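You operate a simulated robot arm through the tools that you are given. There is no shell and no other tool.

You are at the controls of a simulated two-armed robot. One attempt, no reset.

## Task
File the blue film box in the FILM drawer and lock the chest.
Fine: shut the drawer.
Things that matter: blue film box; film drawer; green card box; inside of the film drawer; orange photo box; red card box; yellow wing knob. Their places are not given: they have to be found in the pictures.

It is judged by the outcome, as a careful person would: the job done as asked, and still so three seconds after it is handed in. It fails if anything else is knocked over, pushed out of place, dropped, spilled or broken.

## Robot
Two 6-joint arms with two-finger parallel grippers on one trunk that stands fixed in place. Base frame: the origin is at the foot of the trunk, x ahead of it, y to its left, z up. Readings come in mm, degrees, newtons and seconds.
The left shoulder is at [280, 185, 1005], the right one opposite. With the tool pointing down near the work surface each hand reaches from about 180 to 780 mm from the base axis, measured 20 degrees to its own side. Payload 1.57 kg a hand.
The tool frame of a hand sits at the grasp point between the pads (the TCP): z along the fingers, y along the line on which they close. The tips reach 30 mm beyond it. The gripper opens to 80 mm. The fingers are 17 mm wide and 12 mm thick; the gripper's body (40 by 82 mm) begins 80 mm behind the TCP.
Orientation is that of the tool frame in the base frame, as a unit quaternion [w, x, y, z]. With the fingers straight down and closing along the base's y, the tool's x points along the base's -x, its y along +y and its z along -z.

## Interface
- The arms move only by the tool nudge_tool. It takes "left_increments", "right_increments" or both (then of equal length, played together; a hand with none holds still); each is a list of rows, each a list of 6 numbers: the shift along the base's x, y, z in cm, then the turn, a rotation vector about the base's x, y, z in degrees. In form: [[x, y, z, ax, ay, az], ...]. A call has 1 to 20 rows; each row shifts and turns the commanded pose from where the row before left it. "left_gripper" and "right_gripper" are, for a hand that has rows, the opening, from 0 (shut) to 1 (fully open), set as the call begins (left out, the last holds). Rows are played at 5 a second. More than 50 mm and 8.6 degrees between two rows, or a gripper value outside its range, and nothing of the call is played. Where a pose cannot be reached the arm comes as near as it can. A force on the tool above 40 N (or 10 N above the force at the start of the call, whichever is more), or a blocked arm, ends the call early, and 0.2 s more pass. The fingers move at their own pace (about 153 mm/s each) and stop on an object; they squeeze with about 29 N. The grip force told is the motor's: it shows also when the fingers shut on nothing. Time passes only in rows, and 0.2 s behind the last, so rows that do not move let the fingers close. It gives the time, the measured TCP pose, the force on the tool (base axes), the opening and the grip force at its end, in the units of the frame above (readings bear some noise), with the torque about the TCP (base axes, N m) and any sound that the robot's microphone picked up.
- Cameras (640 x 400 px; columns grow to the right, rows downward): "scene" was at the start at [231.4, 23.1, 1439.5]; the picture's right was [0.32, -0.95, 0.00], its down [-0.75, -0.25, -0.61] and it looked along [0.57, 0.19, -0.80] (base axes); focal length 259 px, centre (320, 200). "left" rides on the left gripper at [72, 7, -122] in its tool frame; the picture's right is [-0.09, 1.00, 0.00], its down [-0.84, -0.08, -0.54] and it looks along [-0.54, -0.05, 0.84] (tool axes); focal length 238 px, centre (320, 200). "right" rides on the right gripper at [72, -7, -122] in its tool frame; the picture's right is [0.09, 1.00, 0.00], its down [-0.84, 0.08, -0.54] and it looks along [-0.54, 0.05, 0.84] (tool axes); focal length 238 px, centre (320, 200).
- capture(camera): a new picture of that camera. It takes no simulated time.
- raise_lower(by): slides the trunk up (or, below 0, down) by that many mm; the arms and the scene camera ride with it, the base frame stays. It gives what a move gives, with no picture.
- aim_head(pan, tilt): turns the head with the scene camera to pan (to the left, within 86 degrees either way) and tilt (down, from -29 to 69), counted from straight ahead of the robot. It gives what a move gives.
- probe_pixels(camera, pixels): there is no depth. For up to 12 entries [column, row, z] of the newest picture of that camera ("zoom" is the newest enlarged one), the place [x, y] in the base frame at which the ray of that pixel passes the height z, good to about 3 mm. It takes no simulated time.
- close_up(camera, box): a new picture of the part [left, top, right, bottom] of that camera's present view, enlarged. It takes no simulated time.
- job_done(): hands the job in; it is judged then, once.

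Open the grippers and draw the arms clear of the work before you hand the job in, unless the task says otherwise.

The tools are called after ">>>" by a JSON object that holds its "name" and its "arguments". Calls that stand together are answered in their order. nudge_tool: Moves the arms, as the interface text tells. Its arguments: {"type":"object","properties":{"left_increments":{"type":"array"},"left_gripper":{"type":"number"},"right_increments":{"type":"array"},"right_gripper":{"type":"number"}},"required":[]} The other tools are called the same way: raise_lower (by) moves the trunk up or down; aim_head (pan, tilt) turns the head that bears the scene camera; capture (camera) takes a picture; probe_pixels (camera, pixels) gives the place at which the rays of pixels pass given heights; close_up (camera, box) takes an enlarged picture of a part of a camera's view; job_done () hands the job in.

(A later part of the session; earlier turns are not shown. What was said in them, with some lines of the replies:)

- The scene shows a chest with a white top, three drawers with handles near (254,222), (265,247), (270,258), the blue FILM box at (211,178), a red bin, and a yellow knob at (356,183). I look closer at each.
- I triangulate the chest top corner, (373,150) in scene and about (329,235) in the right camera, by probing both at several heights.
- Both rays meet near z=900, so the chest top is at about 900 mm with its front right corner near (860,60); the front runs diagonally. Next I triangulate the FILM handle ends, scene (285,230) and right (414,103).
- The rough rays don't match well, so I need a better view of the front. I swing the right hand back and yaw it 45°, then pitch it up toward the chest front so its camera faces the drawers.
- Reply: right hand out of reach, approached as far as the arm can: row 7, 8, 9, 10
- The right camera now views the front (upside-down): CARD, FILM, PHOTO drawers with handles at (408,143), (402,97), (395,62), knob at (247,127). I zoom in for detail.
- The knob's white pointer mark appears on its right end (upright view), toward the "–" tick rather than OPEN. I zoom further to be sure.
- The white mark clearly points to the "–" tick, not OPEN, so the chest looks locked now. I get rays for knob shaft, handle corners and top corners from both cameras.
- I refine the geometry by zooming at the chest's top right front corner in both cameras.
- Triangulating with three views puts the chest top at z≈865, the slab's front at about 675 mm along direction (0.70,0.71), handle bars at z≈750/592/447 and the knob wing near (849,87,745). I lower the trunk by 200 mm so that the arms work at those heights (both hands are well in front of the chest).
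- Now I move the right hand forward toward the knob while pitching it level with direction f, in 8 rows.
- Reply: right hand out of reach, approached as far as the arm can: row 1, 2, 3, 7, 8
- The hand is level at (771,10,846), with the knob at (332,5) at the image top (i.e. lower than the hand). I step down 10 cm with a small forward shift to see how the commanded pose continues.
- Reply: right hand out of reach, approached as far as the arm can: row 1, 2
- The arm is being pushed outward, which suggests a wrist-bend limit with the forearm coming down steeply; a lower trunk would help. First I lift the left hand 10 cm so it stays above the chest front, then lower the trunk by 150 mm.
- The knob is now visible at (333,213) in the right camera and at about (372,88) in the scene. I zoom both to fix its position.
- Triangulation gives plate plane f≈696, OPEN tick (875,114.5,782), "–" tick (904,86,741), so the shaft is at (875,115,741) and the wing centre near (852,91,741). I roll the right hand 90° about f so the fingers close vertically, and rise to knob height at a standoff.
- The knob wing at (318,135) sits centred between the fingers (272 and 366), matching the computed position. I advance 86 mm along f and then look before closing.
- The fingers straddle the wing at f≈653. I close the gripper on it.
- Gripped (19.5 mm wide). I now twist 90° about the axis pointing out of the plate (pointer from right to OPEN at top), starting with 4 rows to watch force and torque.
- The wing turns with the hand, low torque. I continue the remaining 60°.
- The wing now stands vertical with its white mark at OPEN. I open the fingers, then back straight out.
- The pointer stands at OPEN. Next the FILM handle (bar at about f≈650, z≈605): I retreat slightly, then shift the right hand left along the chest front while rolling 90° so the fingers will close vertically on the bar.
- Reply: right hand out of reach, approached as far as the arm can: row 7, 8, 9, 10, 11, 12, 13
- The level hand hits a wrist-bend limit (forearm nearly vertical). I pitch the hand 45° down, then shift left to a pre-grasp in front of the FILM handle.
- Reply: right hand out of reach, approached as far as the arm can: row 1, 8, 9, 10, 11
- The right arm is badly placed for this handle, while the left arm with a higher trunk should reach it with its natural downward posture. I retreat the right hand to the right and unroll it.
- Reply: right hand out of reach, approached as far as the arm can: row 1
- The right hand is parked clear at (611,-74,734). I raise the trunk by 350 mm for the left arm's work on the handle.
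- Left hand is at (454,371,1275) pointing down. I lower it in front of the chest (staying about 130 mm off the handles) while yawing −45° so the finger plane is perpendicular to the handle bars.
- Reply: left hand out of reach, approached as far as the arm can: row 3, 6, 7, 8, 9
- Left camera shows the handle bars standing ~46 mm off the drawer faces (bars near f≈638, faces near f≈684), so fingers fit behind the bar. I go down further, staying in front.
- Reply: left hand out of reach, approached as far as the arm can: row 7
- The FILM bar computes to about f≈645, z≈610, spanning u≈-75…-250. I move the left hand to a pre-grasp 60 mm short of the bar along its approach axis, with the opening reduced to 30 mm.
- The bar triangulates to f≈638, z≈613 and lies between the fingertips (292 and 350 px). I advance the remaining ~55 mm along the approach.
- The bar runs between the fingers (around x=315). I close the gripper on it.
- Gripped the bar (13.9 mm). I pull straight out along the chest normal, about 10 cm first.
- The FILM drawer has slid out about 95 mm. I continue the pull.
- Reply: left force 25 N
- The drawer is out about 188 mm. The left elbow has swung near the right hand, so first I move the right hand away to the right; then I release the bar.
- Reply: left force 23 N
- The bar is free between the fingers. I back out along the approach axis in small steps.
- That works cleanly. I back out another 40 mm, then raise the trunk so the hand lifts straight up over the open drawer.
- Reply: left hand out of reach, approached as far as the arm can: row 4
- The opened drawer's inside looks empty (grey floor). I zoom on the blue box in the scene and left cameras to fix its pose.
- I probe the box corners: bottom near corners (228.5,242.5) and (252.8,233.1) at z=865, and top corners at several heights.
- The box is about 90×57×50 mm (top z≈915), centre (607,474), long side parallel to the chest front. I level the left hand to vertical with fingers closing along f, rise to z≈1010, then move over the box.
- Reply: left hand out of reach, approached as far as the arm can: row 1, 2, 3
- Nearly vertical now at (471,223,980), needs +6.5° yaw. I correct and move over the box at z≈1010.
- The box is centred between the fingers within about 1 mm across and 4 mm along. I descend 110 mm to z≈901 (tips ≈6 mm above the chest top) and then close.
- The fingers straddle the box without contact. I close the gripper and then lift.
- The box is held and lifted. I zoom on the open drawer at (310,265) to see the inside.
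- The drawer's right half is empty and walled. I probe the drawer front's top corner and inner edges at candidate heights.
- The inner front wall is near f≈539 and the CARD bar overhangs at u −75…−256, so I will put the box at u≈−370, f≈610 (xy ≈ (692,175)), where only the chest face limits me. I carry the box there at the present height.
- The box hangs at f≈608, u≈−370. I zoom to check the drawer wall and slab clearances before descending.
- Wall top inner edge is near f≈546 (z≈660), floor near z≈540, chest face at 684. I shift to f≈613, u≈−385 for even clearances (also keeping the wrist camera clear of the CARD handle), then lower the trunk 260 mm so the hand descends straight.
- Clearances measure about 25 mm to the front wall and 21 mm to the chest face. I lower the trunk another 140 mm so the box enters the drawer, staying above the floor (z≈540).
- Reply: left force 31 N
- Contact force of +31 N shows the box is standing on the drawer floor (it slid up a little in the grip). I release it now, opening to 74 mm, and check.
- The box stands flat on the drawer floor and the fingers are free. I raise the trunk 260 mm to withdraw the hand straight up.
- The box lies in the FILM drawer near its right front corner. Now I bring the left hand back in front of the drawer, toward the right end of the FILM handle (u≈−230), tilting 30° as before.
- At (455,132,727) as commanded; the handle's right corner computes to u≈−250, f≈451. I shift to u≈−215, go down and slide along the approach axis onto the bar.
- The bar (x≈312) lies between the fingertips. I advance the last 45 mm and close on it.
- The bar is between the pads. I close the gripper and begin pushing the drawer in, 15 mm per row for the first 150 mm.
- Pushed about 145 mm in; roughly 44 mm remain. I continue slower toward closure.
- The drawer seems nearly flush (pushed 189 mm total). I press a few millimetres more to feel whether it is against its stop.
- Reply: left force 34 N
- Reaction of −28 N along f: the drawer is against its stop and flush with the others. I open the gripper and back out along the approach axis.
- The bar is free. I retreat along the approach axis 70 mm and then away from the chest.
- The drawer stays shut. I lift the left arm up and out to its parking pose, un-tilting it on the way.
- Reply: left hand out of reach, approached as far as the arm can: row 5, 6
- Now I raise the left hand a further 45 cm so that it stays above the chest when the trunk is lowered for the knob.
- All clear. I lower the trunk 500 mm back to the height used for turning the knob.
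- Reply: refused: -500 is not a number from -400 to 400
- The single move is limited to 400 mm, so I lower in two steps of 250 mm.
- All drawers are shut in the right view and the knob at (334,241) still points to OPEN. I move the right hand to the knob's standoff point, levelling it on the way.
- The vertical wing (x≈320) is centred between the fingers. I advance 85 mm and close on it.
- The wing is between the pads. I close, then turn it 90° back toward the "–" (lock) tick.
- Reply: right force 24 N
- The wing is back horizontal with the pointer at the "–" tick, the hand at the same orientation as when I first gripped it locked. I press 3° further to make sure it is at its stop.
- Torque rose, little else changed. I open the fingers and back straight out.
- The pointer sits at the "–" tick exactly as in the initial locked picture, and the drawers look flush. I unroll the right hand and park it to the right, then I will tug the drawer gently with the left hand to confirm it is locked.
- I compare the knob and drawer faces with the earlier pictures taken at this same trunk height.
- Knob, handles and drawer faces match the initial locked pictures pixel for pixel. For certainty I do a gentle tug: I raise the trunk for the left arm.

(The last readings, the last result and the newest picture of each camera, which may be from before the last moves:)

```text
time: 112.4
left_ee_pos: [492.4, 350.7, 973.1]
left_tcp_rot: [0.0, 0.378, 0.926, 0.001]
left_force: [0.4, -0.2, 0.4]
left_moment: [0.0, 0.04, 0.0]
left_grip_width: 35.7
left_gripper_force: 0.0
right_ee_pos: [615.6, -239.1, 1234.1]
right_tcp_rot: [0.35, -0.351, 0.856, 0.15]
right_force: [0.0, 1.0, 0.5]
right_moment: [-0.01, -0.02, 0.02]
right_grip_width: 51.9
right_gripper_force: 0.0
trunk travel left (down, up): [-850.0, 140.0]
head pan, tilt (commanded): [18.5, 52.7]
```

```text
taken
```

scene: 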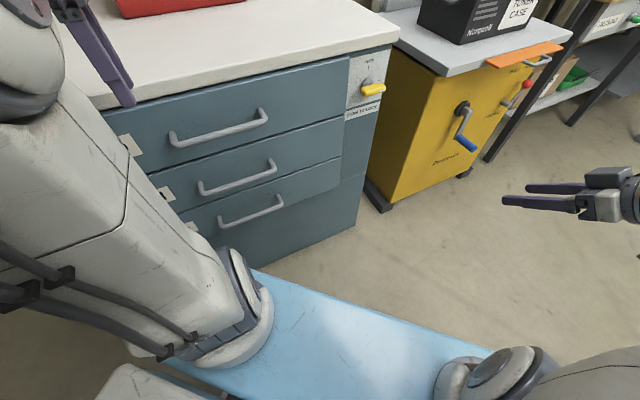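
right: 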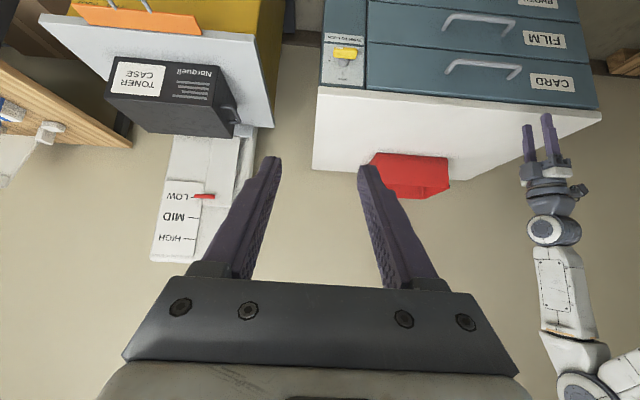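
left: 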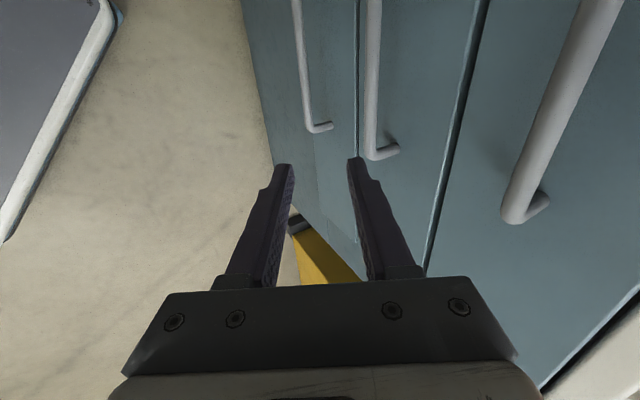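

Left hand is in front of the chest again. I descend to the pre-grasp of the FILM handle with the 30° tilt.

>>> {"name": "nudge_tool", "arguments": {"left_increments": [[-0.3, -1.9, -2.5, 0, 0, 0], [-0.1, -1.9, -3.0, 0, 0, 0], [0.3, -1.6, -3.5, 0, 0, 0], [0.4, -1.6, -3.5, 0, 0, 0], [0.5, -1.5, -3.5, 5.34, -5.27, 0], [0.6, -1.5, -3.5, 5.34, -5.27, 0], [0.6, -1.5, -3.6, 5.34, -5.27, 0], [0.6, -1.5, -3.6, 5.34, -5.27, 0], [0, 0, 0, 0, 0, 0]], "left_gripper": 0.42}}

>>> {"name": "capture", "arguments": {"camera": "left"}}

```text
time: 114.4
left_ee_pos: [519.7, 220.6, 705.6]
left_tcp_rot: [0.098, 0.364, 0.894, 0.24]
left_force: [1.1, -0.2, -0.2]
left_moment: [-0.02, -0.02, 0.01]
left_grip_width: 33.6
left_gripper_force: 0.1
right_ee_pos: [613.7, -239.9, 1236.1]
right_tcp_rot: [0.35, -0.35, 0.856, 0.149]
right_force: [0.1, -1.3, 0.1]
right_moment: [0.02, 0.0, 0.02]
right_grip_width: 51.9
right_gripper_force: 0.0
trunk travel left (down, up): [-850.0, 140.0]
head pan, tilt (commanded): [18.5, 52.7]
```

```text
taken
```

left: 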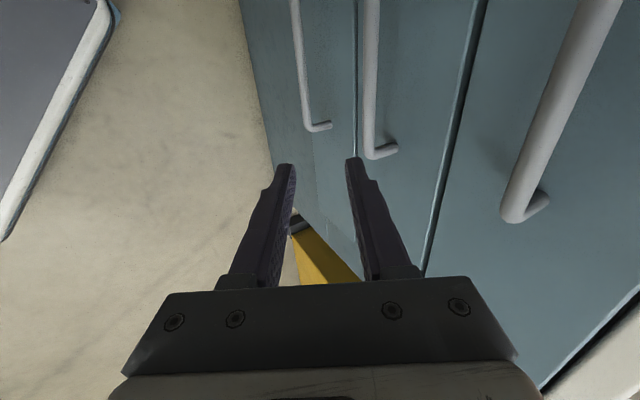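

At the same pre-grasp as before. I follow the reverse of my earlier retreat onto the FILM bar.

>>> {"name": "nudge_tool", "arguments": {"left_increments": [[1.35, 1.35, -0.5, 0, 0, 0], [1.35, 1.35, -0.5, 0, 0, 0], [1.35, 1.35, -0.5, 0, 0, 0], [1.35, 1.35, -0.5, 0, 0, 0], [0.35, 0.36, -0.87, 0, 0, 0], [0.35, 0.36, -0.87, 0, 0, 0], [0.35, 0.36, -0.87, 0, 0, 0], [0.35, 0.36, -0.87, 0, 0, 0], [0.35, 0.36, -0.87, 0, 0, 0], [0.35, 0.36, -0.87, 0, 0, 0], [0.3, 0.3, -0.8, 0, 0, 0], [0, 0, 0, 0, 0, 0]]}}

>>> {"name": "capture", "arguments": {"camera": "left"}}

```text
time: 117.0
left_ee_pos: [597.8, 299.0, 626.0]
left_tcp_rot: [0.098, 0.365, 0.894, 0.241]
left_force: [0.4, -0.2, 1.0]
left_moment: [0.01, 0.02, -0.03]
left_grip_width: 33.7
left_gripper_force: 0.1
right_ee_pos: [614.5, -239.7, 1233.8]
right_tcp_rot: [0.351, -0.35, 0.856, 0.149]
right_force: [-0.2, 0.1, 0.2]
right_moment: [-0.04, 0.02, 0.01]
right_grip_width: 51.8
right_gripper_force: 0.0
trunk travel left (down, up): [-850.0, 140.0]
head pan, tilt (commanded): [18.5, 52.7]
```

```text
taken
```

left: 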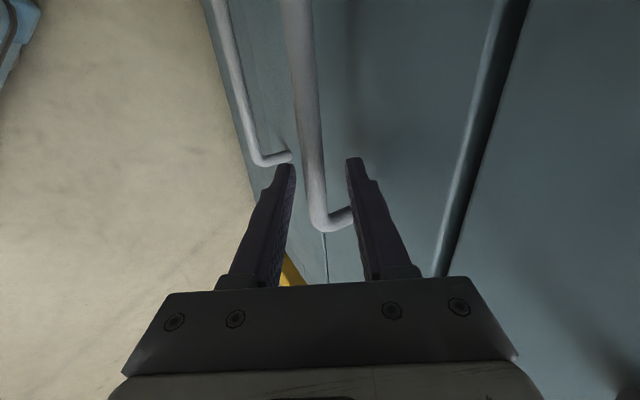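

The bar is between the pads as before. I close, then command a gentle 5 mm pull and read the force.

>>> {"name": "nudge_tool", "arguments": {"left_increments": [[0, 0, 0, 0, 0, 0], [0, 0, 0, 0, 0, 0], [0, 0, 0, 0, 0, 0]], "left_gripper": 0.0}}

>>> {"name": "nudge_tool", "arguments": {"left_increments": [[-0.18, -0.18, 0, 0, 0, 0], [-0.18, -0.18, 0, 0, 0, 0], [0, 0, 0, 0, 0, 0]]}}

```text
time: 117.8
left_ee_pos: [596.8, 297.5, 624.2]
left_tcp_rot: [0.098, 0.367, 0.894, 0.239]
left_force: [-5.0, -12.1, -13.8]
left_moment: [-0.62, -0.28, -0.37]
left_grip_width: 14.0
left_gripper_force: 30.3
right_ee_pos: [615.1, -240.7, 1233.9]
right_tcp_rot: [0.351, -0.35, 0.856, 0.149]
right_force: [-0.2, 0.4, -0.4]
right_moment: [-0.02, -0.03, 0.0]
right_grip_width: 52.1
right_gripper_force: 0.0
trunk travel left (down, up): [-850.0, 140.0]
head pan, tilt (commanded): [18.5, 52.7]
```

```text
time: 118.6
left_ee_pos: [595.3, 297.1, 625.8]
left_tcp_rot: [0.099, 0.363, 0.895, 0.241]
left_force: [2.7, 12.2, -21.7]
left_moment: [0.19, 0.23, -0.15]
left_grip_width: 13.8
left_gripper_force: 29.6
right_ee_pos: [615.6, -237.7, 1235.7]
right_tcp_rot: [0.35, -0.35, 0.856, 0.149]
right_force: [-0.4, 0.0, -0.4]
right_moment: [0.0, -0.01, 0.02]
right_grip_width: 51.9
right_gripper_force: 0.0
trunk travel left (down, up): [-850.0, 140.0]
head pan, tilt (commanded): [18.5, 52.7]
```

Only 1.4 mm of give with the reaction reversing to +10.6 N: it seems held. I pull another 4 mm to be certain (limit 40 N protects).

>>> {"name": "nudge_tool", "arguments": {"left_increments": [[-0.15, -0.15, 0, 0, 0, 0], [-0.15, -0.15, 0, 0, 0, 0], [0, 0, 0, 0, 0, 0]]}}

>>> {"name": "capture", "arguments": {"camera": "left"}}

```text
time: 119.4
left_ee_pos: [593.9, 295.4, 628.0]
left_tcp_rot: [0.102, 0.362, 0.894, 0.244]
left_force: [11.7, 32.5, -1.6]
left_moment: [0.78, 0.15, 0.07]
left_grip_width: 13.5
left_gripper_force: 29.9
right_ee_pos: [614.8, -239.2, 1235.1]
right_tcp_rot: [0.35, -0.351, 0.856, 0.148]
right_force: [0.4, 0.2, -1.0]
right_moment: [0.02, 0.0, 0.02]
right_grip_width: 52.0
right_gripper_force: 0.0
trunk travel left (down, up): [-850.0, 140.0]
head pan, tilt (commanded): [18.5, 52.7]
```

```text
taken
```

left: 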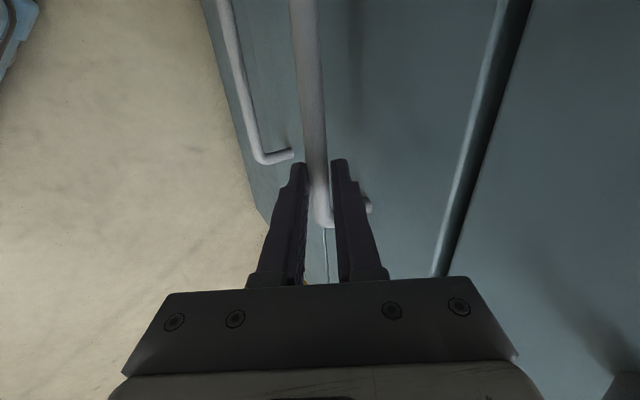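

The drawer holds against 31 N without opening — locked. I ease the pull off, release the bar, and retreat along the same path.

>>> {"name": "nudge_tool", "arguments": {"left_increments": [[0.25, 0.25, 0, 0, 0, 0], [0.2, 0.2, 0, 0, 0, 0], [0, 0, 0, 0, 0, 0]]}}

>>> {"name": "nudge_tool", "arguments": {"left_increments": [[0, 0, 0, 0, 0, 0], [0, 0, 0, 0, 0, 0]], "left_gripper": 0.45}}

>>> {"name": "capture", "arguments": {"camera": "left"}}

```text
time: 120.2
left_ee_pos: [594.9, 295.5, 625.5]
left_tcp_rot: [0.098, 0.367, 0.894, 0.239]
left_force: [-1.5, -9.9, 23.2]
left_moment: [-0.03, -0.16, -0.03]
left_grip_width: 13.8
left_gripper_force: 30.5
right_ee_pos: [613.2, -239.4, 1235.2]
right_tcp_rot: [0.35, -0.35, 0.856, 0.149]
right_force: [1.6, 0.0, -0.4]
right_moment: [0.01, -0.03, 0.03]
right_grip_width: 51.9
right_gripper_force: 0.1
trunk travel left (down, up): [-850.0, 140.0]
head pan, tilt (commanded): [18.5, 52.7]
```

```text
time: 120.8
left_ee_pos: [594.9, 296.5, 626.5]
left_tcp_rot: [0.098, 0.365, 0.894, 0.24]
left_force: [-0.5, 0.4, 1.4]
left_moment: [-0.02, 0.0, -0.01]
left_grip_width: 36.0
left_gripper_force: 0.1
right_ee_pos: [615.6, -240.3, 1234.2]
right_tcp_rot: [0.35, -0.35, 0.856, 0.149]
right_force: [-0.4, -0.1, 0.5]
right_moment: [0.0, -0.02, 0.0]
right_grip_width: 51.8
right_gripper_force: 0.1
trunk travel left (down, up): [-850.0, 140.0]
head pan, tilt (commanded): [18.5, 52.7]
```

```text
taken
```

left: 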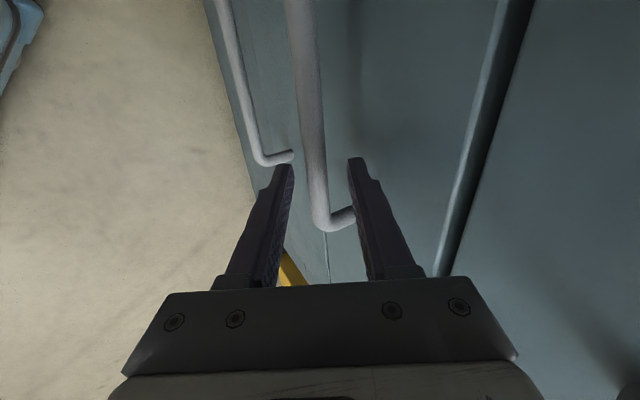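

The bar is free of the fingers. I back out 70 mm along the approach axis, then away from the chest.

>>> {"name": "nudge_tool", "arguments": {"left_increments": [[-0.35, -0.36, 0.87, 0, 0, 0], [-0.35, -0.36, 0.87, 0, 0, 0], [-0.35, -0.36, 0.87, 0, 0, 0], [-0.35, -0.36, 0.87, 0, 0, 0], [-0.35, -0.36, 0.87, 0, 0, 0], [-0.35, -0.36, 0.87, 0, 0, 0], [-0.35, -0.36, 0.87, 0, 0, 0], [-1.4, -1.4, 0.5, 0, 0, 0], [-1.4, -1.4, 0.5, 0, 0, 0], [-1.4, -1.4, 0.5, 0, 0, 0], [-1.4, -1.4, 0.5, 0, 0, 0], [0, 0, 0, 0, 0, 0]]}}

>>> {"name": "nudge_tool", "arguments": {"left_increments": [[-0.4, 1.5, 3.7, 0, 0, 0], [-0.4, 1.5, 3.7, 0, 0, 0], [-0.4, 1.5, 3.7, 0, 0, 0], [-0.4, 1.5, 3.7, 0, 0, 0], [-0.4, 1.5, 3.7, -5.34, 5.27, 0], [-0.4, 1.5, 3.7, -5.34, 5.27, 0], [-0.4, 1.5, 3.7, -5.34, 5.27, 0], [-0.4, 1.5, 3.7, -5.34, 5.27, 0], [-0.3, 0.2, 4.5, 0, 0, 0], [-0.3, 0.2, 4.5, 0, 0, 0], [-0.3, 0.2, 4.5, 0, 0, 0], [-0.3, 0.2, 4.5, 0, 0, 0], [-0.3, 0.2, 4.5, 0, 0, 0], [-0.3, 0.2, 4.5, 0, 0, 0], [-0.3, 0.2, 4.5, 0, 0, 0], [0, 0, 0, 0, 0, 0]], "left_gripper": 1.0}}

>>> {"name": "nudge_tool", "arguments": {"right_increments": [[0, 0, 0, 0, 0, 0], [0, 0, 0, 0, 0, 0]], "right_gripper": 1.0}}

>>> {"name": "capture", "arguments": {"camera": "scene"}}

>>> {"name": "capture", "arguments": {"camera": "right"}}

>>> {"name": "capture", "arguments": {"camera": "left"}}

```text
time: 123.4
left_ee_pos: [513.8, 217.4, 707.9]
left_tcp_rot: [0.098, 0.365, 0.894, 0.241]
left_force: [-0.1, -0.2, 0.0]
left_moment: [-0.02, 0.01, 0.0]
left_grip_width: 35.8
left_gripper_force: 0.1
right_ee_pos: [614.4, -238.7, 1234.8]
right_tcp_rot: [0.35, -0.351, 0.855, 0.15]
right_force: [-0.2, 0.2, -0.2]
right_moment: [0.03, 0.03, 0.0]
right_grip_width: 51.9
right_gripper_force: 0.0
trunk travel left (down, up): [-850.0, 140.0]
head pan, tilt (commanded): [18.5, 52.7]
```

```text
time: 126.8
left_ee_pos: [484.9, 355.3, 1295.4]
left_tcp_rot: [0.0, 0.377, 0.926, 0.001]
left_force: [-0.6, -0.8, -1.0]
left_moment: [0.01, 0.05, -0.05]
left_grip_width: 79.9
left_gripper_force: 0.1
left hand out of reach, approached as far as the arm can: row 5, 6
right_ee_pos: [614.2, -238.8, 1234.8]
right_tcp_rot: [0.349, -0.351, 0.856, 0.149]
right_force: [0.1, 0.3, 0.1]
right_moment: [0.02, -0.01, 0.05]
right_grip_width: 52.1
right_gripper_force: 0.2
trunk travel left (down, up): [-850.0, 140.0]
head pan, tilt (commanded): [18.5, 52.7]
```

```text
time: 127.4
left_ee_pos: [483.8, 356.6, 1296.1]
left_tcp_rot: [0.0, 0.378, 0.926, 0.001]
left_force: [0.0, -0.2, 0.2]
left_moment: [0.03, -0.03, 0.0]
left_grip_width: 80.2
left_gripper_force: 0.1
right_ee_pos: [615.0, -238.6, 1234.8]
right_tcp_rot: [0.349, -0.35, 0.856, 0.149]
right_force: [-1.6, -0.4, 0.7]
right_moment: [-0.02, -0.03, -0.01]
right_grip_width: 80.1
right_gripper_force: 0.1
trunk travel left (down, up): [-850.0, 140.0]
head pan, tilt (commanded): [18.5, 52.7]
```

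```text
taken
```

scene: 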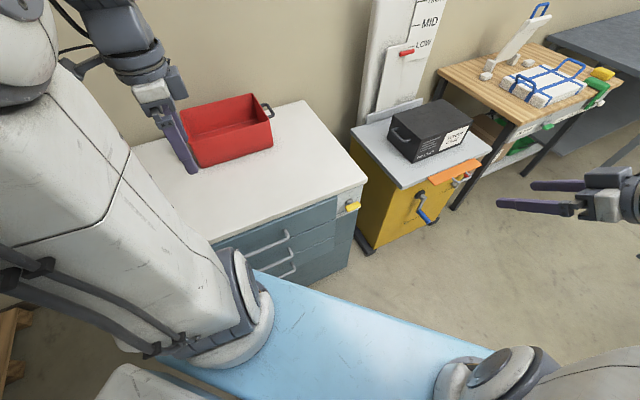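

```text
taken
```

right: 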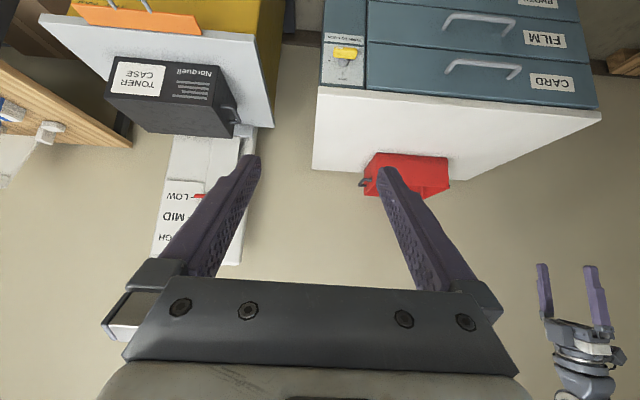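

```text
taken
```

left: 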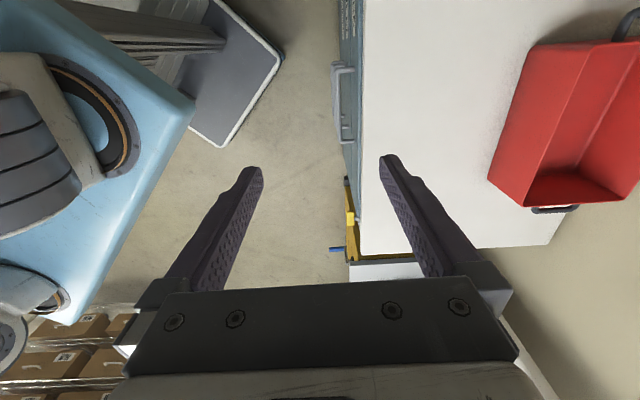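

The pictures show all three drawers flush, the yellow knob horizontal at the lock tick, the red bin and the cart undisturbed. Both grippers are open and clear at z≈1235–1296. I hand in the job.

>>> {"name": "job_done", "arguments": {}}

```text
The job is handed in.
```

The blue film box is in the FILM drawer, the drawer is shut, and the chest is locked. I have handed the job in.

- **Unlocking:** the knob was pointing at the unlabelled tick when I started, so I turned it to OPEN before pulling the drawer.
- **Filing:** the box is standing on the drawer floor near the right front corner. I saw nothing else in the drawer. The box pressed on the floor with about 31 N as I lowered it and slid up slightly in the grip before I let go.
- **Shutting:** I pushed the drawer in until it met its stop. Afterwards its face and handle looked the same as in the pictures from before I opened it.
- **Locking:** I turned the knob back to its starting position and tugged the FILM handle. It held against 31 N without opening.

The final pictures show the red bin and the cart beside the chest where they were. I never saw the green card box, orange photo box or red card box, and I did not open the CARD or PHOTO drawers. Both grippers are open and the arms are clear of the chest.
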